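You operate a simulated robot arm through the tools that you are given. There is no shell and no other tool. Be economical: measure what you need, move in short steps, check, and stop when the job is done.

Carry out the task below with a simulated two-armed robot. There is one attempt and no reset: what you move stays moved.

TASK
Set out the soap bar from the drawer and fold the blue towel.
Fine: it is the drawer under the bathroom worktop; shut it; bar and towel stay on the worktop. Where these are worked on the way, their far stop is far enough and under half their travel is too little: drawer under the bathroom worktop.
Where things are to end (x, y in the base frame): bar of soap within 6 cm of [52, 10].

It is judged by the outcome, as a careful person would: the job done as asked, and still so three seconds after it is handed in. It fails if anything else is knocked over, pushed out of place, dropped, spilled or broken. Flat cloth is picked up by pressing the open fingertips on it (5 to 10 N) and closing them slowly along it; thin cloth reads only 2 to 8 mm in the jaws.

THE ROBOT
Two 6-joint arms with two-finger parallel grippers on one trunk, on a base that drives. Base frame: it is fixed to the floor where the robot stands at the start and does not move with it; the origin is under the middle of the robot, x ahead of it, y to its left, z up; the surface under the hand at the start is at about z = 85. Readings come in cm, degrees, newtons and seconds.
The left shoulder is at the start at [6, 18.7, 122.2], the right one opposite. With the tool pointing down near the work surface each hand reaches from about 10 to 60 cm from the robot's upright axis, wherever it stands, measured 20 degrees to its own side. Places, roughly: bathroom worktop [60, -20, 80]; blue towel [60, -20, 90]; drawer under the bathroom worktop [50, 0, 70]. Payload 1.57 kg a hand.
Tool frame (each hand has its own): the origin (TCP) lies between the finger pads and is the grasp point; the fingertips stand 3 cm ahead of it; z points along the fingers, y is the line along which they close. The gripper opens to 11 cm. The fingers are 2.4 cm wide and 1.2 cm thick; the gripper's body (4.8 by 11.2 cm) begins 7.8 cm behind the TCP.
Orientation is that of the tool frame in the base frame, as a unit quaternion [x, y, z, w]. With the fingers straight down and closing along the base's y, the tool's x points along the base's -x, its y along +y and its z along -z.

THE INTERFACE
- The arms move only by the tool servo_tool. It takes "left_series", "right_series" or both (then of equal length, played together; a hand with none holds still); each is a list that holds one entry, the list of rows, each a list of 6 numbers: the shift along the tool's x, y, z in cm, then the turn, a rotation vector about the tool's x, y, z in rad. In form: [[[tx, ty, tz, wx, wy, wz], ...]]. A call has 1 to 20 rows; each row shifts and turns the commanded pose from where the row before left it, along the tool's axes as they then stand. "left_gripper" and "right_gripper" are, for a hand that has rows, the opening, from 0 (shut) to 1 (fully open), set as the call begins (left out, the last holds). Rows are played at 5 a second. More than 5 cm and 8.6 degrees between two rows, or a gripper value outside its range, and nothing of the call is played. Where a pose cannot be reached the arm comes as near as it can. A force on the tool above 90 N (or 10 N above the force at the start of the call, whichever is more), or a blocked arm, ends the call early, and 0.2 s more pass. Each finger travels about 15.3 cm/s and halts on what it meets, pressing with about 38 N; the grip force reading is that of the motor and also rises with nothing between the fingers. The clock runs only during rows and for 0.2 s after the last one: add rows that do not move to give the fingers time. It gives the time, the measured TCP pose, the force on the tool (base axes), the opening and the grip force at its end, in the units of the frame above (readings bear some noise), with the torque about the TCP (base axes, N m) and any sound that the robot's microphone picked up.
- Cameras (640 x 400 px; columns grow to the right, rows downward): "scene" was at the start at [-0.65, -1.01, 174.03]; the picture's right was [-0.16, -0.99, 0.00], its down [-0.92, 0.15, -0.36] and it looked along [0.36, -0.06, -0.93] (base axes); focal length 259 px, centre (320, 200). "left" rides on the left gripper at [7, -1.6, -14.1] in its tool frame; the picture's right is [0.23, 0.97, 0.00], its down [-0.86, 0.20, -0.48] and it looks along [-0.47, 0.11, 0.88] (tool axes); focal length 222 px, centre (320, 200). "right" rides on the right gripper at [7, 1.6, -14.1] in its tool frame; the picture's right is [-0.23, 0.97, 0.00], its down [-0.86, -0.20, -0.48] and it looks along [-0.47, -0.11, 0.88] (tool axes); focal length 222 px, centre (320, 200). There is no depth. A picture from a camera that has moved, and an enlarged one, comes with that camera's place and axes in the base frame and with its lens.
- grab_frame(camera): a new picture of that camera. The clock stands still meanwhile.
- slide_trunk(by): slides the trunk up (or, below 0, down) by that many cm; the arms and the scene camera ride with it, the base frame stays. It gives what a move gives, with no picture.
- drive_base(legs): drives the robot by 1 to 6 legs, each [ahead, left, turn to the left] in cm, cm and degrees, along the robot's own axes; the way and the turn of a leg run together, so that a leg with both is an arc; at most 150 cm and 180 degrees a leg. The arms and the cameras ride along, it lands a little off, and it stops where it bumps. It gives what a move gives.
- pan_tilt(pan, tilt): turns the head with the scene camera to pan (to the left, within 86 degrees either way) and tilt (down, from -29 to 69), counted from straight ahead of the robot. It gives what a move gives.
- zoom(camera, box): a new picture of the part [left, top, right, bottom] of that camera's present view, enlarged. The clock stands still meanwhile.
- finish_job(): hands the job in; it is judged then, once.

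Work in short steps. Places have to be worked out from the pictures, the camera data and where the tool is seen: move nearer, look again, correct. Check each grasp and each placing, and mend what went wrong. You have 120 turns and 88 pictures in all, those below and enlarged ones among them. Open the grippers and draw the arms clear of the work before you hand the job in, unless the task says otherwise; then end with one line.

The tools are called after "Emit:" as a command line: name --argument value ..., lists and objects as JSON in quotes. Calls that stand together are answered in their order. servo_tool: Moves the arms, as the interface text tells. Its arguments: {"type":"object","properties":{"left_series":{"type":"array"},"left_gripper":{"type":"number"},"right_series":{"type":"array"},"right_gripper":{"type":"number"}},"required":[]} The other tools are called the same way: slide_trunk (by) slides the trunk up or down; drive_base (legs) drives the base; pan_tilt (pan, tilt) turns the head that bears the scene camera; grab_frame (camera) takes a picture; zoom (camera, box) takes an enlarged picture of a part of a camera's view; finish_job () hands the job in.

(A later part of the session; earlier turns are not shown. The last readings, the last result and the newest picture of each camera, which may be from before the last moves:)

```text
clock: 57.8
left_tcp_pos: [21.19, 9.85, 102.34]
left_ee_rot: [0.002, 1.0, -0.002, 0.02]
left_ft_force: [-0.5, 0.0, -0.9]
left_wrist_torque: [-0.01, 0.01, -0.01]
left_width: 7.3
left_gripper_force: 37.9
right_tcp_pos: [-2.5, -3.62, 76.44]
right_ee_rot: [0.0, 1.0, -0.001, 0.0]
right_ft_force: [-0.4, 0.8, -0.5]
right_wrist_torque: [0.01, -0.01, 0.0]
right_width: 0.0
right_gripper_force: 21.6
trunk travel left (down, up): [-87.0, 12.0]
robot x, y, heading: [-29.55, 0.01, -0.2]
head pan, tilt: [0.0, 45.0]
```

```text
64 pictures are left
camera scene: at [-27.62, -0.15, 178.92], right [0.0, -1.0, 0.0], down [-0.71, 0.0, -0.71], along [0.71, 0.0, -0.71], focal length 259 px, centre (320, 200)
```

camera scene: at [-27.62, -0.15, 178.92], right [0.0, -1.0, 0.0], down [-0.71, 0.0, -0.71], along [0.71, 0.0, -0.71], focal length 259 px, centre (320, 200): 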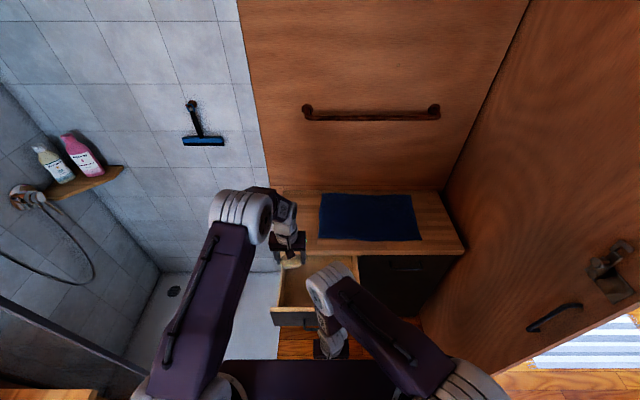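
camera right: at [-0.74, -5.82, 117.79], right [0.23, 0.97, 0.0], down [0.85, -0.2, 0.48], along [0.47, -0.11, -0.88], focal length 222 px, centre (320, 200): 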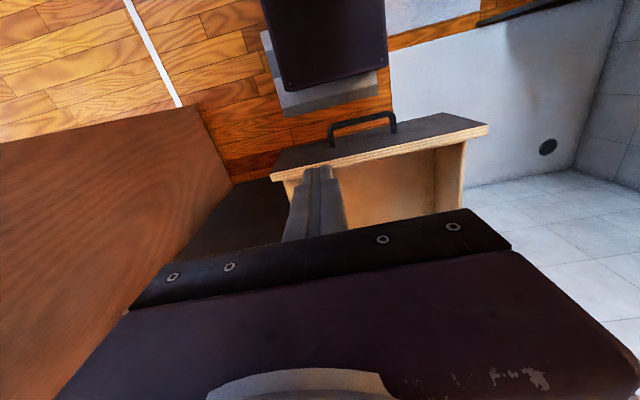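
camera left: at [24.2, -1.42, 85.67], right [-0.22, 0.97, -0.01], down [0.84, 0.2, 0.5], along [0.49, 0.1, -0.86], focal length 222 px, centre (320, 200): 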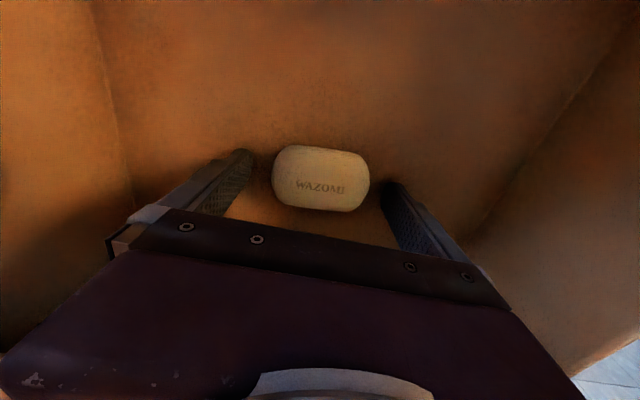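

The right hand is in front of the bar. I lower 1.2 cm and push forward with the arm.

Emit:
servo_tool --right_series '[[[0, 0, 1.2, 0, 0, 0], [-2, 0, 0, 0, 0, 0], [-2, 0, 0, 0, 0, 0], [-2, 0, 0, 0, 0, 0], [-1, 0, 0, 0, 0, 0], [-1, 0, 0, 0, 0, 0], [-1, 0, 0, 0, 0, 0], [-1, 0, 0, 0, 0, 0], [-1, 0, 0, 0, 0, 0], [-1.3, 0, 0, 0, 0, 0], [-1.3, 0, 0, 0, 0, 0], [-1.3, 0, 0, 0, 0, 0], [-1.3, 0, 0, 0, 0, 0], [-1.3, 0, 0, 0, 0, 0], [-1.3, 0, 0, 0, 0, 0], [-1.3, 0, 0, 0, 0, 0], [-1.3, 0, 0, 0, 0, 0]]]'

Emit:
grab_frame --camera "right"

Emit:
grab_frame --camera "scene"

```text
clock: 61.4
left_tcp_pos: [21.12, 9.96, 102.39]
left_ee_rot: [0.002, 1.0, -0.001, 0.02]
left_ft_force: [0.3, -0.3, 0.0]
left_wrist_torque: [0.0, 0.0, 0.01]
left_width: 7.32
left_gripper_force: 37.3
right_tcp_pos: [16.84, -4.42, 77.1]
right_ee_rot: [0.0, 1.0, 0.0, 0.001]
right_ft_force: [-0.4, 0.7, 1.9]
right_wrist_torque: [0.04, -0.01, 0.02]
right_width: 0.01
right_gripper_force: 21.6
right hand out of reach, approached as far as the arm can: row 15, 16, 17
trunk travel left (down, up): [-87.0, 12.0]
robot x, y, heading: [-29.64, -0.07, 0.0]
head pan, tilt: [0.0, 45.0]
```

```text
63 pictures are left
camera right: at [9.73, -2.71, 91.27], right [0.23, 0.97, 0.0], down [0.85, -0.2, 0.48], along [0.47, -0.11, -0.88], focal length 222 px, centre (320, 200)
```

right: 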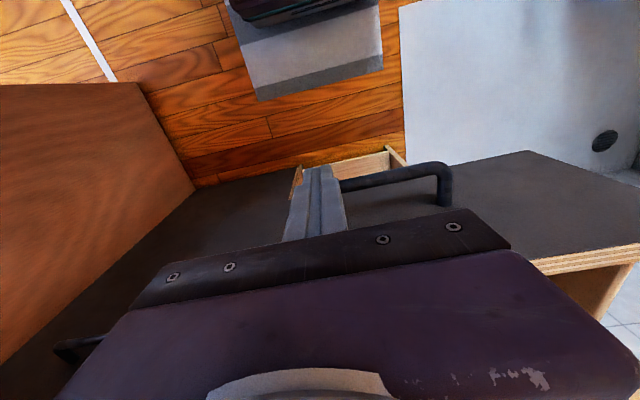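

```text
62 pictures are left
camera scene: at [-27.63, -0.19, 178.92], right [0.0, -1.0, 0.0], down [-0.71, 0.0, -0.71], along [0.71, 0.0, -0.71], focal length 259 px, centre (320, 200)
```

scene: 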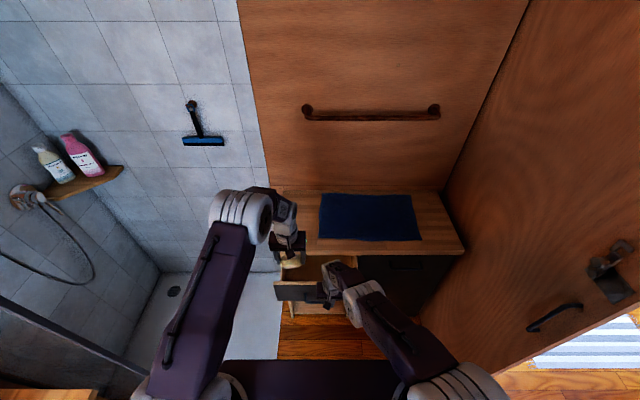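

Half closed; the hand is at its reach limit and rising. I retract, re-lower, centre on the bar and use the base to push the rest.

Emit:
servo_tool --right_series '[[[1.5, 1, 0, 0, 0, 0], [1.5, 1, 0, 0, 0, 0], [0.5, 0.5, 1, 0, 0, 0], [0, 0, 1, 0, 0, 0], [0, 0, 0, 0, 0, 0]]]'

Emit:
drive_base --legs '[[16, 0, 0]]'

Emit:
grab_frame --camera "scene"

```text
clock: 62.6
left_tcp_pos: [21.21, 9.87, 102.47]
left_ee_rot: [0.002, 1.0, -0.002, 0.02]
left_ft_force: [-0.3, 0.1, -0.2]
left_wrist_torque: [0.0, 0.0, -0.02]
left_width: 7.33
left_gripper_force: 37.4
right_tcp_pos: [13.31, -1.86, 74.92]
right_ee_rot: [0.001, 1.0, 0.0, 0.0]
right_ft_force: [0.0, 0.5, 0.2]
right_wrist_torque: [0.01, -0.04, 0.01]
right_width: 0.01
right_gripper_force: 21.8
trunk travel left (down, up): [-87.0, 12.0]
robot x, y, heading: [-29.84, 0.12, -0.2]
head pan, tilt: [0.0, 45.0]
```

```text
clock: 64.0
left_tcp_pos: [36.72, 9.9, 102.66]
left_ee_rot: [0.002, 1.0, -0.001, 0.021]
left_ft_force: [-1.1, 0.3, -0.6]
left_wrist_torque: [0.01, 0.0, -0.01]
left_width: 7.34
left_gripper_force: 37.7
right_tcp_pos: [29.0, -1.97, 75.22]
right_ee_rot: [0.001, 1.0, 0.001, 0.001]
right_ft_force: [-0.3, 0.0, 0.1]
right_wrist_torque: [0.0, -0.01, -0.02]
right_width: 0.01
right_gripper_force: 21.7
trunk travel left (down, up): [-87.0, 12.0]
robot x, y, heading: [-13.87, -0.3, -0.1]
head pan, tilt: [0.0, 45.0]
```

```text
61 pictures are left
camera scene: at [-12.21, -0.17, 178.92], right [0.0, -1.0, 0.0], down [-0.71, 0.0, -0.71], along [0.71, 0.0, -0.71], focal length 259 px, centre (320, 200)
```

scene: 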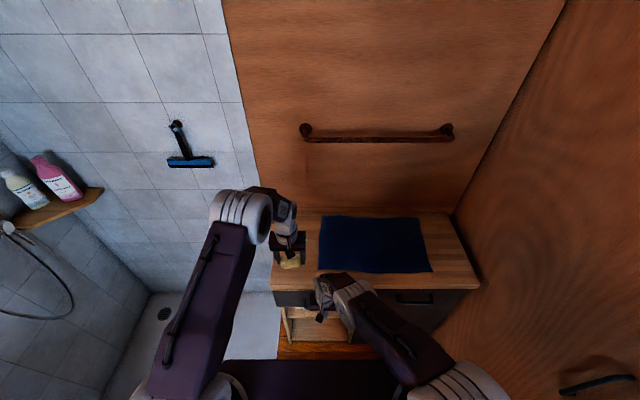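

Nearly shut. I push the last few cm gently with the arm.

Emit:
servo_tool --right_series '[[[-0.7, 0, 0, 0, 0, 0], [-0.7, 0, 0, 0, 0, 0], [-0.6, 0, 0, 0, 0, 0], [0, 0, 0, 0, 0, 0]]]'

Emit:
zoom --camera "scene" --box '[250, 260, 450, 360]'

```text
clock: 65.0
left_tcp_pos: [37.0, 9.72, 102.42]
left_ee_rot: [0.002, 1.0, -0.002, 0.02]
left_ft_force: [0.6, 0.4, -1.4]
left_wrist_torque: [0.0, -0.02, 0.01]
left_width: 7.31
left_gripper_force: 37.8
right_tcp_pos: [30.28, -2.07, 75.45]
right_ee_rot: [0.002, 1.0, 0.0, 0.0]
right_ft_force: [0.8, -0.8, 0.1]
right_wrist_torque: [-0.04, 0.01, 0.02]
right_width: 0.0
right_gripper_force: 21.6
right hand out of reach, approached as far as the arm can: row 2, 3
trunk travel left (down, up): [-87.0, 12.0]
robot x, y, heading: [-13.63, -0.17, -0.4]
head pan, tilt: [0.0, 45.0]
```

```text
3.20 times, centred on (350, 310) of scene
camera zoom: at [-11.88, -0.19, 178.92], right [0.0, -1.0, 0.0], down [-0.71, 0.0, -0.71], along [0.71, 0.0, -0.71], focal length 830 px, centre (224, -152)
```

zoom: 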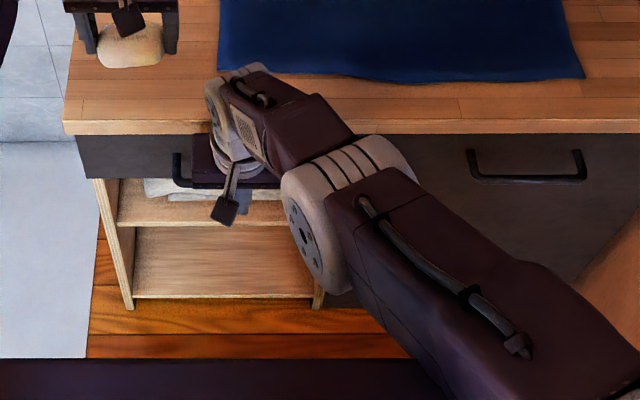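

Reach-limited again; I drive 2 cm forward to seat the drawer.

Emit:
drive_base --legs '[[2, 0, 0]]'

Emit:
grab_frame --camera "right"

```text
clock: 66.0
left_tcp_pos: [38.6, 9.93, 102.51]
left_ee_rot: [0.001, 1.0, -0.002, 0.02]
left_ft_force: [-0.6, 0.3, -1.4]
left_wrist_torque: [0.0, -0.02, -0.02]
left_width: 7.31
left_gripper_force: 38.0
right_tcp_pos: [31.09, -2.12, 75.03]
right_ee_rot: [-0.001, 1.0, -0.004, -0.014]
right_ft_force: [-13.2, 3.8, 4.2]
right_wrist_torque: [-0.45, -1.5, -0.02]
right_width: 0.01
right_gripper_force: 20.8
trunk travel left (down, up): [-87.0, 12.0]
robot x, y, heading: [-12.39, -0.22, -0.1]
head pan, tilt: [0.0, 45.0]
stopped in leg 1: the robot was blocked; the commanded pose is now the measured one
```

```text
59 pictures are left
camera right: at [24.31, -0.39, 89.49], right [0.23, 0.97, -0.02], down [0.87, -0.19, 0.46], along [0.44, -0.12, -0.89], focal length 222 px, centre (320, 200)
```

right: 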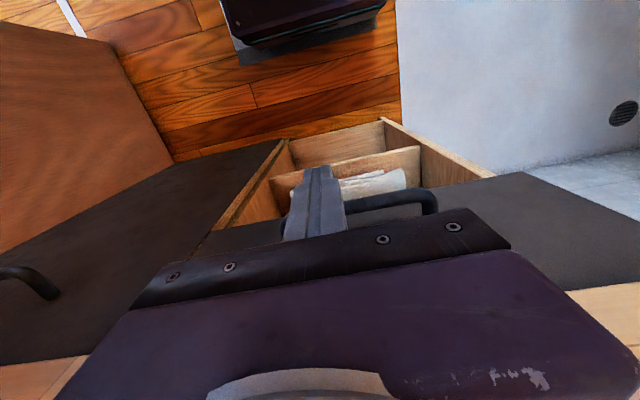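

Contact at 13 N with the bar about at its original place. I withdraw the right hand back and up to check.

Emit:
servo_tool --right_series '[[[2, 0, 0, 0, 0, 0], [3, 0, 0, 0, 0, 0], [3, 0, -1, 0, 0, 0], [0, -3, -3, 0, 0, 0], [0, -3, -3, 0, 0, 0], [0, -3, -3, 0, 0, 0], [0, -3, -3, 0, 0, 0], [0, -3, -3, 0, 0, 0], [0, -3, -3, 0, 0, 0], [0, -3, -3, 0, 0, 0], [0, -3, -3, 0, 0, 0], [0, 0, -3, 0, 0, 0], [0, 0, 0, 0, 0, 0]]]'

Emit:
zoom --camera "scene" --box '[230, 200, 490, 370]'

```text
clock: 68.8
left_tcp_pos: [38.96, 9.97, 102.47]
left_ee_rot: [0.002, 1.0, -0.002, 0.018]
left_ft_force: [0.2, 0.0, -1.0]
left_wrist_torque: [0.01, 0.02, -0.01]
left_width: 7.31
left_gripper_force: 38.3
right_tcp_pos: [23.1, -23.84, 99.85]
right_ee_rot: [0.0, 1.0, -0.012, -0.01]
right_ft_force: [-0.5, -0.2, 0.1]
right_wrist_torque: [-0.02, 0.03, 0.02]
right_width: 0.01
right_gripper_force: 20.7
right hand out of reach, approached as far as the arm can: row 9, 10, 12
trunk travel left (down, up): [-87.0, 12.0]
robot x, y, heading: [-11.96, -0.18, 0.0]
head pan, tilt: [0.0, 45.0]
```

```text
2.35 times, centred on (360, 285) of scene
camera zoom: at [-9.82, -0.09, 178.92], right [0.0, -1.0, 0.0], down [-0.71, 0.0, -0.71], along [0.71, 0.0, -0.71], focal length 610 px, centre (226, 0)
```

zoom: 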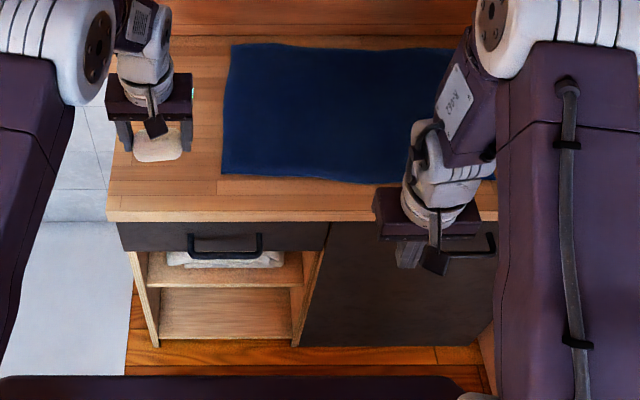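

The drawer is flush again (bar at x≈33.2, aligned with the neighbour). Now I drive forward 13 cm so the soap is over (52, 10).

Emit:
drive_base --legs '[[13, 0, 0]]'

Emit:
grab_frame --camera "left"

Emit:
grab_frame --camera "scene"

```text
clock: 70.1
left_tcp_pos: [51.61, 9.75, 102.56]
left_ee_rot: [0.001, 1.0, -0.002, 0.02]
left_ft_force: [0.1, -0.8, -0.1]
left_wrist_torque: [-0.02, 0.02, -0.01]
left_width: 7.34
left_gripper_force: 38.5
right_tcp_pos: [35.96, -23.72, 99.95]
right_ee_rot: [0.0, 1.0, -0.012, -0.01]
right_ft_force: [-0.6, 0.6, 0.4]
right_wrist_torque: [0.01, -0.02, 0.0]
right_width: 0.0
right_gripper_force: 20.5
trunk travel left (down, up): [-87.0, 12.0]
robot x, y, heading: [0.56, -0.16, 0.1]
head pan, tilt: [0.0, 45.0]
```

```text
57 pictures are left
camera left: at [44.08, 8.29, 116.36], right [-0.22, 0.97, -0.01], down [0.84, 0.2, 0.51], along [0.5, 0.1, -0.86], focal length 222 px, centre (320, 200)
```

left: 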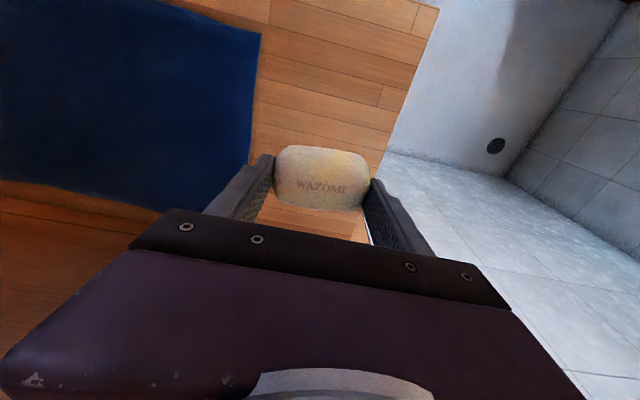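

```text
56 pictures are left
camera scene: at [2.65, -0.21, 178.92], right [0.0, -1.0, 0.0], down [-0.71, 0.0, -0.71], along [0.71, 0.0, -0.71], focal length 259 px, centre (320, 200)
```

scene: 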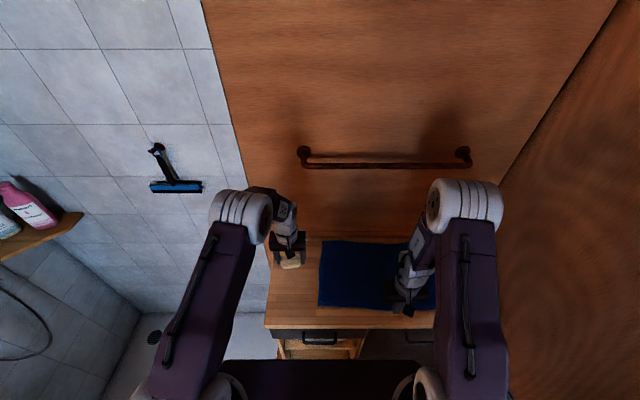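

Soap is over the target. I level the hand and lower to just above the worktop.

Emit:
servo_tool --left_series '[[[0, 0, 0, 0, 0.04, 0], [0, 0, 3, 0, 0, 0], [0, 0, 3, 0, 0, 0], [0, 0, 3, 0, 0, 0], [0, 0, 2.5, 0, 0, 0], [0, 0, 1, 0, 0, 0], [0, 0, 0, 0, 0, 0]]]'

Emit:
servo_tool --left_series '[[[0, 0, 0.4, 0, 0, 0], [0, 0, 0.4, 0, 0, 0], [0, 0, 0.2, 0, 0, 0], [0, 0, 0, 0, 0, 0]]]'

```text
clock: 71.7
left_tcp_pos: [51.6, 9.82, 89.98]
left_ee_rot: [0.002, 1.0, -0.002, 0.0]
left_ft_force: [-0.9, 1.0, 0.1]
left_wrist_torque: [0.0, -0.01, 0.0]
left_width: 7.34
left_gripper_force: 38.5
right_tcp_pos: [35.88, -23.88, 100.04]
right_ee_rot: [-0.001, 1.0, -0.012, -0.01]
right_ft_force: [-0.5, -0.6, 0.3]
right_wrist_torque: [-0.04, 0.0, 0.02]
right_width: 0.01
right_gripper_force: 21.4
trunk travel left (down, up): [-87.0, 12.0]
robot x, y, heading: [1.04, -0.14, -0.0]
head pan, tilt: [0.0, 45.0]
```

```text
clock: 72.7
left_tcp_pos: [51.71, 9.78, 89.03]
left_ee_rot: [0.002, 1.0, -0.001, -0.001]
left_ft_force: [0.5, 0.2, -1.0]
left_wrist_torque: [0.03, 0.01, -0.03]
left_width: 7.35
left_gripper_force: 38.0
right_tcp_pos: [35.92, -23.79, 99.82]
right_ee_rot: [-0.001, 1.0, -0.012, -0.01]
right_ft_force: [1.0, -0.9, -0.1]
right_wrist_torque: [0.02, 0.01, -0.01]
right_width: 0.0
right_gripper_force: 21.6
trunk travel left (down, up): [-87.0, 12.0]
robot x, y, heading: [1.03, -0.06, 0.2]
head pan, tilt: [0.0, 45.0]
```

No contact yet at z 89; I continue in small steps.

Emit:
servo_tool --left_series '[[[0, 0, 0.3, 0, 0, 0], [0, 0, 0.3, 0, 0, 0], [0, 0, 0, 0, 0, 0]]]'

Emit:
servo_tool --left_series '[[[0, 0, 0.3, 0, 0, 0], [0, 0, 0, 0, 0, 0]]]'

```text
clock: 73.5
left_tcp_pos: [51.69, 9.78, 88.3]
left_ee_rot: [0.002, 1.0, -0.002, 0.0]
left_ft_force: [0.5, -0.1, -1.2]
left_wrist_torque: [0.0, -0.01, 0.01]
left_width: 7.34
left_gripper_force: 37.9
right_tcp_pos: [35.92, -23.79, 99.89]
right_ee_rot: [0.0, 1.0, -0.011, -0.01]
right_ft_force: [1.1, 0.4, -0.3]
right_wrist_torque: [-0.01, 0.02, 0.01]
right_width: 0.0
right_gripper_force: 21.2
trunk travel left (down, up): [-87.0, 12.0]
robot x, y, heading: [1.24, 0.05, -0.3]
head pan, tilt: [0.0, 45.0]
```

```text
clock: 74.1
left_tcp_pos: [51.74, 9.85, 88.04]
left_ee_rot: [0.002, 1.0, -0.002, 0.0]
left_ft_force: [0.7, 0.8, 3.2]
left_wrist_torque: [-0.06, 0.0, 0.06]
left_width: 7.32
left_gripper_force: 37.9
right_tcp_pos: [35.93, -23.77, 99.87]
right_ee_rot: [0.0, 1.0, -0.012, -0.009]
right_ft_force: [0.5, 0.2, 0.1]
right_wrist_torque: [0.03, -0.01, 0.03]
right_width: 0.01
right_gripper_force: 21.2
trunk travel left (down, up): [-87.0, 12.0]
robot x, y, heading: [1.18, -0.34, -0.3]
head pan, tilt: [0.0, 45.0]
```

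Light contact at TCP z 88.0 (worktop ≈ 85). I open and rise.

Emit:
servo_tool --left_series '[[[0, 0, 0, 0, 0, 0], [0, 0, 0, 0, 0, 0], [0, 0, 0, 0, 0, 0]]]' --left_gripper 1

Emit:
servo_tool --left_series '[[[0, 0, -1.5, 0, 0, 0], [0, 0, -3, 0, 0, 0], [0, 0, -3, 0, 0, 0], [0, 0, -3, 0, 0, 0], [0, 0, -3, 0, 0, 0], [0, 0, 0, 0, 0, 0]]]'

Emit:
grab_frame --camera "left"

Emit:
pan_tilt --pan -9 --tilt 68

Emit:
zoom --camera "scene" --box '[220, 70, 460, 220]'

```text
clock: 74.9
left_tcp_pos: [51.72, 9.71, 88.02]
left_ee_rot: [0.002, 1.0, -0.002, 0.0]
left_ft_force: [1.2, -1.8, 4.5]
left_wrist_torque: [0.2, -0.03, -0.05]
left_width: 10.87
left_gripper_force: 0.0
right_tcp_pos: [35.86, -23.86, 100.0]
right_ee_rot: [0.0, 1.0, -0.012, -0.009]
right_ft_force: [-0.3, -0.2, 0.9]
right_wrist_torque: [-0.01, 0.0, 0.01]
right_width: 0.0
right_gripper_force: 21.0
trunk travel left (down, up): [-87.0, 12.0]
robot x, y, heading: [1.06, 0.07, -0.1]
head pan, tilt: [0.0, 45.0]
```

```text
clock: 76.3
left_tcp_pos: [51.77, 9.84, 101.43]
left_ee_rot: [0.002, 1.0, -0.001, -0.001]
left_ft_force: [0.8, -0.4, -0.8]
left_wrist_torque: [-0.02, 0.01, -0.04]
left_width: 11.0
left_gripper_force: 0.1
right_tcp_pos: [35.96, -23.84, 99.91]
right_ee_rot: [-0.001, 1.0, -0.011, -0.011]
right_ft_force: [0.1, 0.3, -0.7]
right_wrist_torque: [0.02, 0.01, 0.04]
right_width: 0.0
right_gripper_force: 20.6
trunk travel left (down, up): [-87.0, 12.0]
robot x, y, heading: [1.11, -0.05, -0.4]
head pan, tilt: [0.0, 45.0]
```

```text
55 pictures are left
camera left: at [44.86, 8.28, 115.58], right [-0.22, 0.97, 0.0], down [0.86, 0.2, 0.48], along [0.46, 0.1, -0.88], focal length 222 px, centre (320, 200)
```

left: 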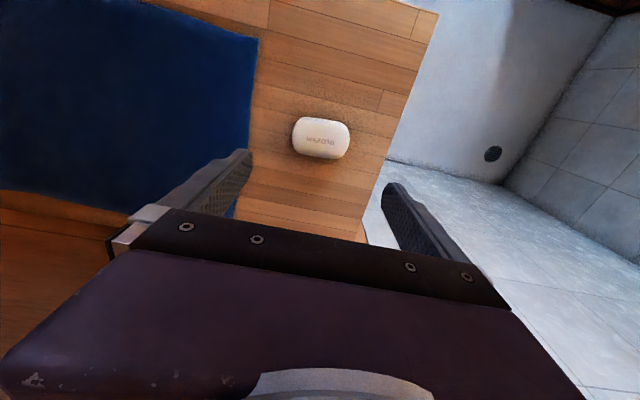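

```text
clock: 77.1
left_tcp_pos: [51.71, 9.78, 101.29]
left_ee_rot: [0.001, 1.0, -0.002, -0.002]
left_ft_force: [0.4, 0.8, -0.4]
left_wrist_torque: [0.02, -0.02, 0.0]
left_width: 10.98
left_gripper_force: 0.0
right_tcp_pos: [35.97, -23.81, 99.93]
right_ee_rot: [-0.001, 1.0, -0.012, -0.01]
right_ft_force: [0.6, 0.4, -1.2]
right_wrist_torque: [0.0, 0.03, 0.01]
right_width: 0.01
right_gripper_force: 21.4
trunk travel left (down, up): [-87.0, 12.0]
robot x, y, heading: [0.83, -0.14, -0.1]
head pan, tilt: [-9.0, 68.0]
```

```text
2.67 times, centred on (340, 145) of scene
camera zoom: at [0.42, -1.1, 176.11], right [-0.16, -0.99, 0.0], down [-0.92, 0.15, -0.38], along [0.37, -0.06, -0.93], focal length 691 px, centre (267, 347)
```

zoom: 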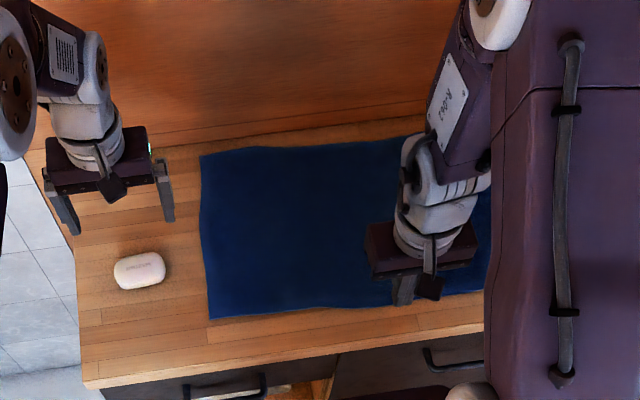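

Soap is at about (51, 9.5), within tolerance, and the drawer is shut. For the towel (x 42.5–71, y 0 to about -47) I'll fold front edge to back with both hands, so I centre the robot 12 cm to the right.

Emit:
drive_base --legs '[[0, -12, 0]]'

Emit:
servo_tool --left_series '[[[2, 0, 0, 0, 0, 0], [2, 0, 0, 0, 0, 0], [2.5, 0, 0, 0, 0, 0], [0, 0, 0, 0, 0, 0], [0, 0, 0, 0, 0, 0]]]' --right_series '[[[0, -2, 0, 0, 0, 0], [0, -2, 0, 0, 0, 0], [0, -2, 0, 0, 0, 0], [0, 0, 0, 0, 0, 0], [0, 0, 0, 0, 0, 0]]]' --left_gripper 0.4 --right_gripper 0.4

Emit:
grab_frame --camera "left"

Emit:
grab_frame --camera "right"

Emit:
grab_frame --camera "scene"

```text
clock: 78.4
left_tcp_pos: [51.64, -1.82, 101.51]
left_ee_rot: [0.0, 1.0, -0.002, -0.001]
left_ft_force: [-0.2, 0.4, 0.4]
left_wrist_torque: [0.01, 0.01, 0.05]
left_width: 11.01
left_gripper_force: 0.1
right_tcp_pos: [35.97, -35.54, 100.01]
right_ee_rot: [-0.001, 1.0, -0.012, -0.01]
right_ft_force: [-0.2, 0.3, 0.0]
right_wrist_torque: [0.01, 0.02, 0.0]
right_width: 0.03
right_gripper_force: 21.3
trunk travel left (down, up): [-87.0, 12.0]
robot x, y, heading: [1.19, -11.85, -0.1]
head pan, tilt: [-9.0, 68.0]
```

```text
clock: 79.6
left_tcp_pos: [45.37, -2.02, 101.28]
left_ee_rot: [-0.001, 1.0, -0.001, -0.001]
left_ft_force: [0.5, 1.0, 0.8]
left_wrist_torque: [0.0, -0.01, -0.03]
left_width: 4.42
left_gripper_force: 0.1
right_tcp_pos: [37.35, -36.43, 100.29]
right_ee_rot: [0.002, 1.0, -0.019, -0.009]
right_ft_force: [1.2, -0.2, 0.2]
right_wrist_torque: [-0.02, 0.01, 0.0]
right_width: 4.41
right_gripper_force: 0.1
right hand out of reach, approached as far as the arm can: row 1, 2, 3
trunk travel left (down, up): [-87.0, 12.0]
robot x, y, heading: [1.01, -12.2, -0.2]
head pan, tilt: [-9.0, 68.0]
```

```text
53 pictures are left
camera left: at [38.37, -3.58, 115.51], right [-0.23, 0.97, 0.0], down [0.86, 0.2, 0.48], along [0.47, 0.11, -0.88], focal length 222 px, centre (320, 200)
```

left: 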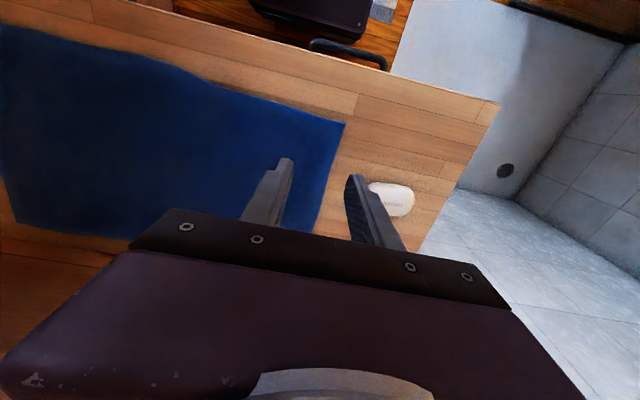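

```text
52 pictures are left
camera right: at [30.53, -34.18, 114.62], right [0.23, 0.97, -0.04], down [0.86, -0.19, 0.47], along [0.45, -0.14, -0.88], focal length 222 px, centre (320, 200)
```

right: 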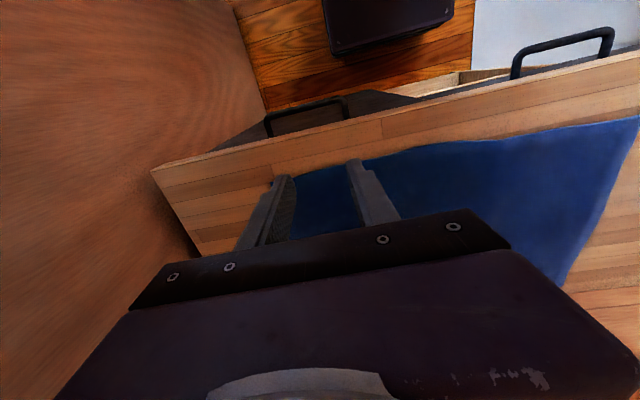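

```text
51 pictures are left
camera scene: at [0.44, -13.08, 176.11], right [-0.16, -0.99, 0.0], down [-0.92, 0.14, -0.37], along [0.37, -0.06, -0.93], focal length 259 px, centre (320, 200)
```

scene: 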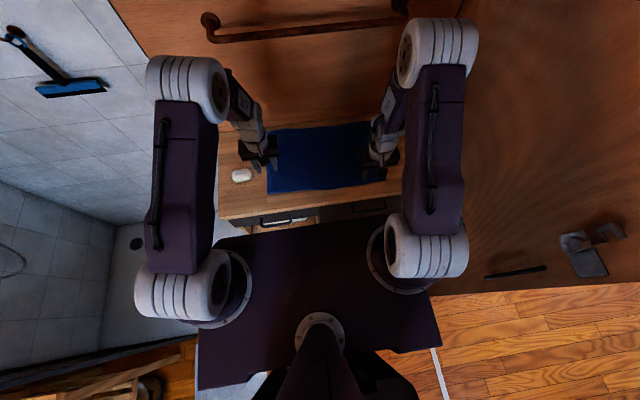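

Towel corners: front-left (42.5, 0.5), front-right (41, -45), back edge x≈70–71. I bring the hands over the front corners about 3 cm inboard and lower to just above the cloth.

Emit:
servo_tool --left_series '[[[0, -1, 0, 0, 0, 0], [0, 0, 0, 0, 0, 0], [0, 0, 0, 0, 0, 0], [0, 0, 3, 0, 0, 0], [0, 0, 3, 0, 0, 0], [0, 0, 3, 0, 0, 0], [0, 0, 2.3, 0, 0, 0], [0, 0, 0, 0, 0, 0]]]' --right_series '[[[-2.4, -1.8, 0, -0.038, -0.018, -0.004], [-2.3, -1.9, 0, 0, 0, 0], [-2.2, -1.9, 0, 0, 0, 0], [0, 0, 3, 0, 0, 0], [0, 0, 3, 0, 0, 0], [0, 0, 3, 0, 0, 0], [0, 0, 1.3, 0, 0, 0], [0, 0, 0, 0, 0, 0]]]'

Emit:
grab_frame --camera "left"

Emit:
grab_frame --camera "right"

```text
clock: 81.4
left_tcp_pos: [45.35, -3.1, 89.91]
left_ee_rot: [0.001, 1.0, -0.002, 0.0]
left_ft_force: [-0.6, -0.1, 0.8]
left_wrist_torque: [0.03, -0.02, -0.03]
left_width: 4.4
left_gripper_force: 0.1
right_tcp_pos: [42.74, -38.22, 88.66]
right_ee_rot: [0.008, 1.0, -0.028, 0.008]
right_ft_force: [0.3, -0.1, -0.6]
right_wrist_torque: [-0.05, -0.02, 0.03]
right_width: 4.39
right_gripper_force: 0.0
right hand out of reach, approached as far as the arm can: row 1, 2, 3, 4
trunk travel left (down, up): [-87.0, 12.0]
robot x, y, heading: [0.82, -12.22, -0.4]
head pan, tilt: [-9.0, 68.0]
```

```text
50 pictures are left
camera left: at [38.35, -4.62, 104.17], right [-0.23, 0.97, 0.0], down [0.86, 0.2, 0.48], along [0.47, 0.11, -0.88], focal length 222 px, centre (320, 200)
```

left: 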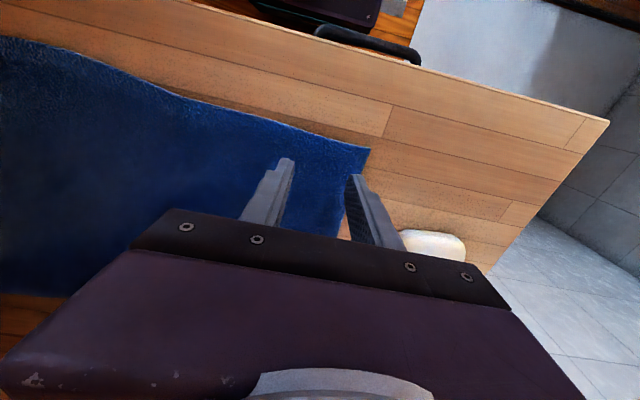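

```text
49 pictures are left
camera right: at [35.5, -35.64, 102.8], right [0.24, 0.97, -0.05], down [0.84, -0.19, 0.5], along [0.48, -0.17, -0.86], focal length 222 px, centre (320, 200)
```

right: 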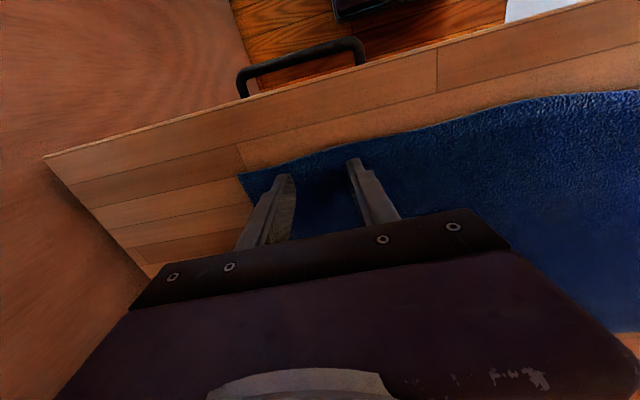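

Right hand sits at y -38 while the towel's corner is at (41, -45). I try moving it 3.5 cm further right and the left 0.7 inboard.

Emit:
servo_tool --left_series '[[[0, -0.7, 0, 0, 0, 0], [0, 0, 0, 0, 0, 0], [0, 0, 0, 0, 0, 0], [0, 0, 0, 0, 0, 0]]]' --right_series '[[[-0.6, -1.2, -0.5, 0, 0, 0], [-0.6, -1.2, -0.5, 0, 0, 0], [0, -1.2, 0, 0, 0, 0], [0, 0, 0, 0, 0, 0]]]'

```text
clock: 82.4
left_tcp_pos: [45.26, -3.87, 90.17]
left_ee_rot: [-0.001, 1.0, -0.002, -0.001]
left_ft_force: [-0.5, 0.1, -0.4]
left_wrist_torque: [0.01, 0.01, 0.03]
left_width: 4.43
left_gripper_force: 0.0
right_tcp_pos: [44.53, -39.05, 90.03]
right_ee_rot: [0.012, 0.999, -0.036, 0.011]
right_ft_force: [-0.6, -0.4, 0.6]
right_wrist_torque: [-0.03, -0.02, 0.0]
right_width: 4.41
right_gripper_force: 0.1
right hand out of reach, approached as far as the arm can: row 2, 3
trunk travel left (down, up): [-87.0, 12.0]
robot x, y, heading: [0.86, -12.19, 0.4]
head pan, tilt: [-9.0, 68.0]
```

The right arm's lateral limit stops it at y≈-39. Wall is at y≈-62, so there's room: I shift the base 5 cm right, keeping the left hand over its corner.

Emit:
drive_base --legs '[[0, -5, 0]]'

Emit:
servo_tool --left_series '[[[0, 2.2, 0, 0, 0, 0], [0, 2.2, 0, 0, 0, 0], [0, 0, 0, 0, 0, 0]]]' --right_series '[[[0, 0, 0, -0.07, 0.02, 0.02], [0, 0, 0, 0, 0, 0], [0, 0, 0, 0, 0, 0]]]'

Emit:
grab_frame --camera "right"

Emit:
grab_frame --camera "scene"

```text
clock: 83.3
left_tcp_pos: [45.27, -8.1, 89.99]
left_ee_rot: [0.0, 1.0, -0.004, -0.001]
left_ft_force: [-0.7, 0.3, -0.4]
left_wrist_torque: [-0.08, -0.03, 0.03]
left_width: 4.39
left_gripper_force: 0.1
right_tcp_pos: [44.53, -43.33, 90.1]
right_ee_rot: [0.012, 0.999, -0.039, 0.012]
right_ft_force: [-0.8, 0.5, 0.6]
right_wrist_torque: [-0.03, 0.0, 0.02]
right_width: 4.41
right_gripper_force: 0.1
trunk travel left (down, up): [-87.0, 12.0]
robot x, y, heading: [0.91, -16.98, 0.1]
head pan, tilt: [-9.0, 68.0]
```

```text
clock: 84.1
left_tcp_pos: [45.19, -4.39, 90.04]
left_ee_rot: [0.0, 1.0, 0.0, -0.001]
left_ft_force: [0.6, 0.2, -0.4]
left_wrist_torque: [0.03, 0.01, 0.0]
left_width: 4.41
left_gripper_force: 0.1
right_tcp_pos: [44.54, -44.04, 90.0]
right_ee_rot: [0.011, 0.999, -0.034, 0.012]
right_ft_force: [0.1, -1.0, -0.1]
right_wrist_torque: [0.02, 0.05, 0.01]
right_width: 4.37
right_gripper_force: 0.0
right hand out of reach, approached as far as the arm can: row 1
trunk travel left (down, up): [-87.0, 12.0]
robot x, y, heading: [1.31, -17.28, 0.1]
head pan, tilt: [-9.0, 68.0]
```

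```text
48 pictures are left
camera right: at [37.25, -41.26, 103.84], right [0.25, 0.97, -0.06], down [0.84, -0.19, 0.51], along [0.48, -0.18, -0.86], focal length 222 px, centre (320, 200)
```

right: 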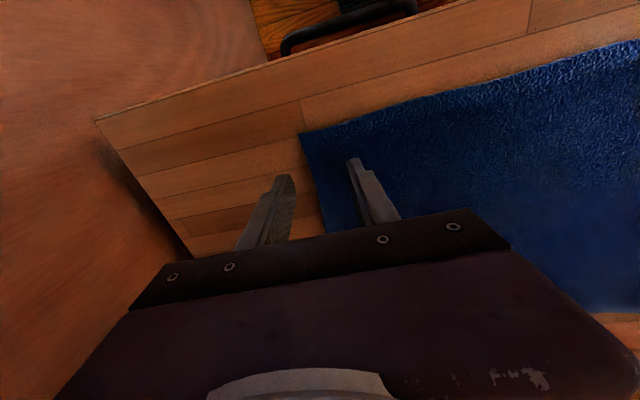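

```text
47 pictures are left
camera scene: at [0.42, -18.34, 176.1], right [-0.16, -0.99, 0.0], down [-0.92, 0.15, -0.37], along [0.37, -0.06, -0.93], focal length 259 px, centre (320, 200)
```

scene: 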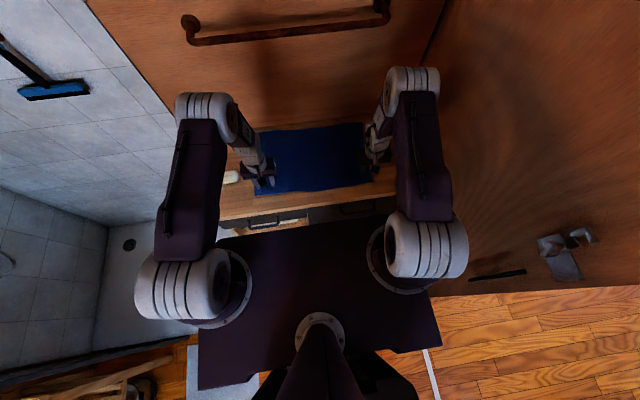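

The right hand is now slightly too far out; I move it 2.4 cm in so both fingers are over cloth, then lower both near contact.

Emit:
servo_tool --left_series '[[[0, 0.5, 0, 0, 0, 0], [0, 0, 0.5, 0, 0, 0], [0, 0, 0.5, 0, 0, 0], [0, 0, 0.3, 0, 0, 0], [0, 0, 0, 0, 0, 0]]]' --right_series '[[[0.5, 2.4, 0, 0, 0, 0], [0, 0, 0.5, 0, 0, 0], [0, 0, 0.5, 0, 0, 0], [0, 0, 0.3, 0, 0, 0], [0, 0, 0, 0, 0, 0]]]'

```text
clock: 85.3
left_tcp_pos: [45.34, -3.71, 88.82]
left_ee_rot: [0.0, 1.0, -0.002, -0.001]
left_ft_force: [0.7, -0.6, 0.7]
left_wrist_torque: [0.05, 0.01, -0.03]
left_width: 4.39
left_gripper_force: 0.1
right_tcp_pos: [44.19, -41.64, 88.49]
right_ee_rot: [0.012, 0.999, -0.035, 0.013]
right_ft_force: [-0.2, 0.4, 6.9]
right_wrist_torque: [0.19, 0.04, 0.01]
right_width: 4.39
right_gripper_force: 0.1
trunk travel left (down, up): [-87.0, 12.0]
robot x, y, heading: [0.95, -17.04, -0.1]
head pan, tilt: [-9.0, 68.0]
```

Right reads 7 N contact; left is just above. I lower the left the rest in small steps.

Emit:
servo_tool --left_series '[[[0, 0, 0.2, 0, 0, 0], [0, 0, 0.15, 0, 0, 0], [0, 0, 0, 0, 0, 0]]]' --right_series '[[[0, 0, 0.05, 0, 0, 0], [0, 0, 0, 0, 0, 0], [0, 0, 0, 0, 0, 0]]]'

```text
clock: 86.1
left_tcp_pos: [45.21, -3.69, 88.56]
left_ee_rot: [0.0, 1.0, -0.002, -0.001]
left_ft_force: [0.4, 0.0, 3.2]
left_wrist_torque: [-0.02, -0.03, 0.02]
left_width: 4.41
left_gripper_force: 0.1
right_tcp_pos: [44.29, -41.53, 88.55]
right_ee_rot: [0.011, 0.999, -0.036, 0.013]
right_ft_force: [3.1, -0.8, 10.7]
right_wrist_torque: [0.28, -0.09, -0.06]
right_width: 4.28
right_gripper_force: 0.0
trunk travel left (down, up): [-87.0, 12.0]
robot x, y, heading: [0.91, -16.83, 0.0]
head pan, tilt: [-9.0, 68.0]
```

Both in contact. Left needs a touch more force; then I close stepwise.

Emit:
servo_tool --left_series '[[[0, 0, 0.12, 0, 0, 0], [0, 0, 0, 0, 0, 0]]]' --right_series '[[[0, 0, 0, 0, 0, 0], [0, 0, 0, 0, 0, 0]]]' --left_gripper 0.33 --right_gripper 0.33

Emit:
servo_tool --left_series '[[[0, 0, 0, 0, 0, 0], [0, 0, 0, 0, 0, 0]]]' --right_series '[[[0, 0, 0, 0, 0, 0], [0, 0, 0, 0, 0, 0]]]' --left_gripper 0.25 --right_gripper 0.25

```text
clock: 86.7
left_tcp_pos: [45.27, -3.58, 88.38]
left_ee_rot: [0.0, 1.0, -0.002, 0.0]
left_ft_force: [-0.4, 0.3, 6.8]
left_wrist_torque: [0.03, 0.02, 0.05]
left_width: 3.59
left_gripper_force: 0.0
right_tcp_pos: [43.99, -41.44, 88.44]
right_ee_rot: [0.011, 0.999, -0.036, 0.013]
right_ft_force: [2.3, -0.5, 7.1]
right_wrist_torque: [0.13, -0.06, -0.06]
right_width: 3.54
right_gripper_force: 0.1
trunk travel left (down, up): [-87.0, 12.0]
robot x, y, heading: [0.94, -17.1, 0.2]
head pan, tilt: [-9.0, 68.0]
```

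```text
clock: 87.3
left_tcp_pos: [45.13, -3.55, 88.39]
left_ee_rot: [0.0, 1.0, -0.002, 0.0]
left_ft_force: [0.1, -1.8, 6.0]
left_wrist_torque: [0.01, -0.01, -0.01]
left_width: 2.78
left_gripper_force: 0.5
right_tcp_pos: [44.1, -41.57, 88.49]
right_ee_rot: [0.011, 0.999, -0.036, 0.012]
right_ft_force: [-0.2, 1.0, 6.6]
right_wrist_torque: [0.11, 0.08, 0.01]
right_width: 2.79
right_gripper_force: 0.1
trunk travel left (down, up): [-87.0, 12.0]
robot x, y, heading: [1.19, -17.16, -0.2]
head pan, tilt: [-9.0, 68.0]
```

Forces hold at 6–7 N; I continue closing slowly.

Emit:
servo_tool --left_series '[[[0, 0, 0, 0, 0, 0], [0, 0, 0, 0, 0, 0]]]' --right_series '[[[0, 0, 0, 0, 0, 0], [0, 0, 0, 0, 0, 0]]]' --left_gripper 0.17 --right_gripper 0.17

Emit:
servo_tool --left_series '[[[0, 0, 0, 0, 0, 0], [0, 0, 0, 0, 0, 0]]]' --right_series '[[[0, 0, 0, 0, 0, 0], [0, 0, 0, 0, 0, 0]]]' --left_gripper 0.09 --right_gripper 0.09

Emit:
servo_tool --left_series '[[[0, 0, 0, 0, 0, 0], [0, 0, 0, 0, 0, 0], [0, 0, 0, 0, 0, 0]]]' --right_series '[[[0, 0, 0, 0, 0, 0], [0, 0, 0, 0, 0, 0], [0, 0, 0, 0, 0, 0]]]' --left_gripper 0 --right_gripper 0

Emit:
grab_frame --camera "left"

Emit:
grab_frame --camera "right"

```text
clock: 87.9
left_tcp_pos: [45.17, -3.68, 88.44]
left_ee_rot: [0.0, 1.0, -0.002, 0.0]
left_ft_force: [0.4, -2.5, 6.8]
left_wrist_torque: [-0.05, 0.01, 0.01]
left_width: 1.82
left_gripper_force: 0.0
right_tcp_pos: [44.06, -41.6, 88.44]
right_ee_rot: [0.012, 0.999, -0.036, 0.012]
right_ft_force: [-0.8, 0.7, 4.4]
right_wrist_torque: [0.05, 0.04, 0.0]
right_width: 1.87
right_gripper_force: 0.0
trunk travel left (down, up): [-87.0, 12.0]
robot x, y, heading: [0.73, -16.97, 0.2]
head pan, tilt: [-9.0, 68.0]
```

```text
clock: 88.5
left_tcp_pos: [45.24, -3.64, 88.32]
left_ee_rot: [0.0, 1.0, -0.001, 0.0]
left_ft_force: [0.2, -4.0, 7.7]
left_wrist_torque: [-0.06, 0.0, 0.02]
left_width: 1.09
left_gripper_force: 1.4
right_tcp_pos: [44.14, -41.7, 88.39]
right_ee_rot: [0.012, 0.999, -0.036, 0.012]
right_ft_force: [0.7, 1.4, 2.5]
right_wrist_torque: [0.06, 0.01, -0.04]
right_width: 1.13
right_gripper_force: 1.7
trunk travel left (down, up): [-87.0, 12.0]
robot x, y, heading: [0.93, -17.17, -0.1]
head pan, tilt: [-9.0, 68.0]
```

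```text
clock: 89.3
left_tcp_pos: [45.19, -3.65, 88.3]
left_ee_rot: [0.0, 1.0, -0.002, 0.0]
left_ft_force: [-0.6, -9.4, 6.7]
left_wrist_torque: [-0.26, 0.01, 0.03]
left_width: 0.38
left_gripper_force: 24.4
right_tcp_pos: [44.22, -41.59, 88.41]
right_ee_rot: [0.012, 0.999, -0.035, 0.013]
right_ft_force: [0.6, 8.7, 4.2]
right_wrist_torque: [0.26, 0.0, -0.1]
right_width: 0.33
right_gripper_force: 24.2
trunk travel left (down, up): [-87.0, 12.0]
robot x, y, heading: [1.15, -17.08, 0.3]
head pan, tilt: [-9.0, 68.0]
```

```text
46 pictures are left
camera left: at [38.34, -5.18, 102.5], right [-0.23, 0.97, 0.0], down [0.86, 0.2, 0.48], along [0.47, 0.11, -0.88], focal length 222 px, centre (320, 200)
```

left: 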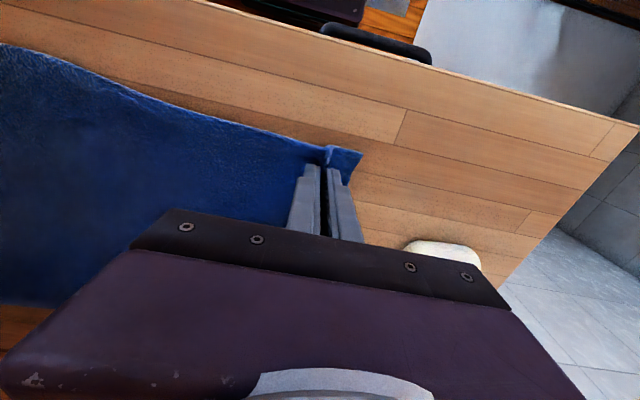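

```text
45 pictures are left
camera right: at [36.79, -38.72, 102.41], right [0.25, 0.97, -0.06], down [0.84, -0.18, 0.51], along [0.48, -0.18, -0.86], focal length 222 px, centre (320, 200)
```

right: 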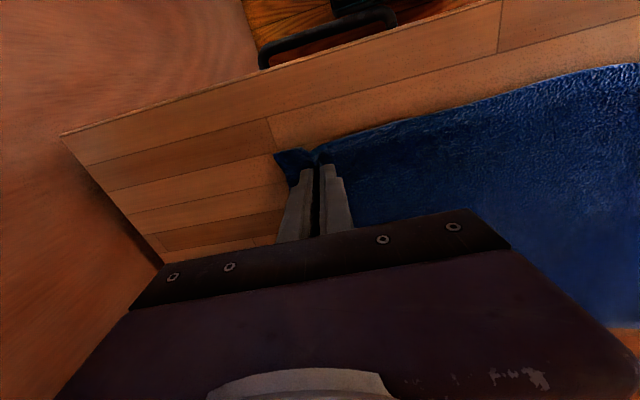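

Both hands hold cloth (3–4 mm). I lift and carry the front edge up and forward to about mid-way.

Emit:
servo_tool --left_series '[[[-0.5, 0, -2, 0, 0, 0], [-1, -0.2, -2, 0, 0, 0], [-1.5, -0.2, -2, 0, 0, 0], [-2, -0.3, -2, 0, 0, 0], [-2, -0.3, -1.5, 0, 0, 0], [-2, -0.3, -1, 0, 0, 0], [0, 0, 0, 0, 0, 0]]]' --right_series '[[[-0.5, 0, -2, 0, 0, 0], [-1, -0.2, -2, 0, 0, 0], [-1.5, -0.2, -2, 0, 0, 0], [-2, -0.3, -2, 0, 0, 0], [-2, -0.3, -1.5, 0, 0, 0], [-2, -0.3, -1, 0, 0, 0], [0, 0, 0, 0, 0, 0]]]'

Emit:
grab_frame --camera "scene"

Emit:
grab_frame --camera "right"

```text
clock: 90.9
left_tcp_pos: [54.14, -4.81, 98.88]
left_ee_rot: [0.0, 1.0, -0.002, -0.001]
left_ft_force: [-3.1, -9.3, -1.7]
left_wrist_torque: [-0.26, 0.11, 0.02]
left_width: 0.41
left_gripper_force: 24.9
right_tcp_pos: [46.01, -41.59, 93.11]
right_ee_rot: [0.012, 0.999, -0.038, 0.014]
right_ft_force: [2.4, 9.6, 1.4]
right_wrist_torque: [0.25, -0.07, -0.11]
right_width: 0.32
right_gripper_force: 24.4
right hand out of reach, approached as far as the arm can: row 3, 4, 5, 6
trunk travel left (down, up): [-87.0, 12.0]
robot x, y, heading: [1.01, -16.93, 0.2]
head pan, tilt: [-9.0, 68.0]
```

```text
44 pictures are left
camera scene: at [0.42, -17.98, 176.11], right [-0.16, -0.99, 0.0], down [-0.92, 0.14, -0.37], along [0.37, -0.06, -0.93], focal length 259 px, centre (320, 200)
```

scene: 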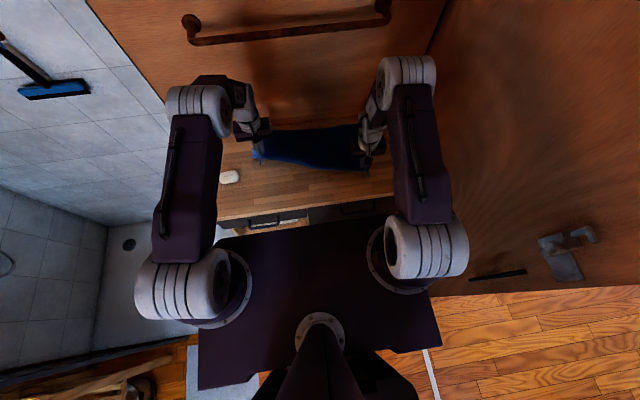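

```text
43 pictures are left
camera right: at [38.68, -38.64, 107.1], right [0.25, 0.97, -0.07], down [0.84, -0.18, 0.52], along [0.49, -0.19, -0.85], focal length 222 px, centre (320, 200)
```

right: 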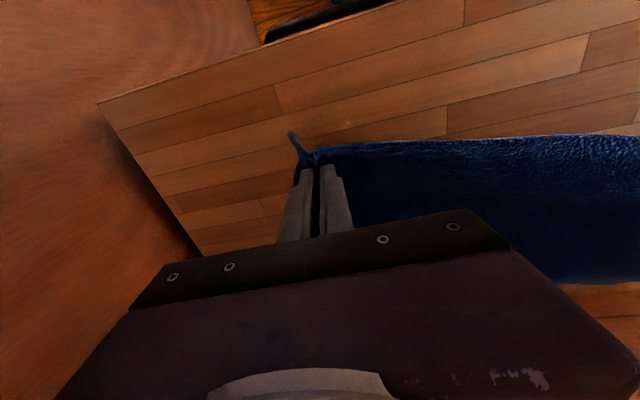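

The right hand stuck at a lateral joint limit. I advance it without sideways motion to catch up, holding the left.

Emit:
servo_tool --right_series '[[[-1, 0.2, -1, 0, 0, 0], [-1.5, 0.2, -1, 0, 0, 0], [-1.5, 0.2, -1, 0, 0, 0], [-1.5, 0.1, -1, 0, 0, 0], [0, 0, 0, 0, 0, 0]]]'

```text
clock: 92.1
left_tcp_pos: [54.24, -4.82, 98.78]
left_ee_rot: [-0.001, 1.0, -0.002, -0.001]
left_ft_force: [-1.8, -7.4, -0.8]
left_wrist_torque: [-0.19, 0.05, 0.01]
left_width: 0.36
left_gripper_force: 24.9
right_tcp_pos: [46.44, -41.37, 93.64]
right_ee_rot: [0.011, 0.999, -0.041, 0.015]
right_ft_force: [0.7, 7.2, 2.0]
right_wrist_torque: [0.22, -0.02, -0.12]
right_width: 0.34
right_gripper_force: 24.5
right hand out of reach, approached as far as the arm can: row 1, 2, 3, 4
trunk travel left (down, up): [-87.0, 12.0]
robot x, y, heading: [1.08, -16.7, 0.3]
head pan, tilt: [-9.0, 68.0]
```

The right hand is limited by its sideways offset. Since the edge must drift ~2.5 cm to the right anyway, I shift the base 4 cm right and then bring the right hand level with the left.

Emit:
drive_base --legs '[[0, -4, 0]]'

Emit:
servo_tool --left_series '[[[0, 0.5, 0, 0, 0, 0], [0, 0.5, 0, 0, 0, 0], [0, 0.5, 0, 0, 0, 0], [0, 0, 0, 0, 0, 0], [0, 0, 0, 0, 0, 0]]]' --right_series '[[[-1.6, 0.6, -1, 0, 0, 0], [-1.6, 0.6, -1, 0, 0, 0], [-1.6, 0.4, -1, 0, 0, 0], [-1.6, 0, -1, 0, 0, 0], [0, 0, 0, 0, 0, 0]]]'

```text
clock: 93.0
left_tcp_pos: [54.21, -8.19, 98.66]
left_ee_rot: [-0.001, 1.0, -0.006, -0.001]
left_ft_force: [-2.0, -5.4, -0.5]
left_wrist_torque: [-0.22, 0.05, 0.01]
left_width: 0.38
left_gripper_force: 24.1
right_tcp_pos: [46.47, -44.81, 94.02]
right_ee_rot: [0.011, 0.999, -0.044, 0.015]
right_ft_force: [2.5, 7.1, 0.5]
right_wrist_torque: [0.17, -0.03, -0.1]
right_width: 0.33
right_gripper_force: 24.9
trunk travel left (down, up): [-87.0, 12.0]
robot x, y, heading: [1.03, -20.75, 0.2]
head pan, tilt: [-9.0, 68.0]
```

```text
clock: 94.2
left_tcp_pos: [54.21, -7.29, 98.78]
left_ee_rot: [-0.001, 1.0, -0.001, -0.001]
left_ft_force: [-0.8, -1.0, -0.1]
left_wrist_torque: [-0.03, 0.01, -0.01]
left_width: 0.36
left_gripper_force: 25.0
right_tcp_pos: [48.72, -43.04, 96.57]
right_ee_rot: [0.012, 0.998, -0.053, 0.021]
right_ft_force: [-0.8, 0.9, 0.9]
right_wrist_torque: [-0.02, -0.01, -0.03]
right_width: 0.34
right_gripper_force: 23.4
right hand out of reach, approached as far as the arm can: row 1, 2, 3, 4
trunk travel left (down, up): [-87.0, 12.0]
robot x, y, heading: [1.03, -21.0, 0.2]
head pan, tilt: [-9.0, 68.0]
```

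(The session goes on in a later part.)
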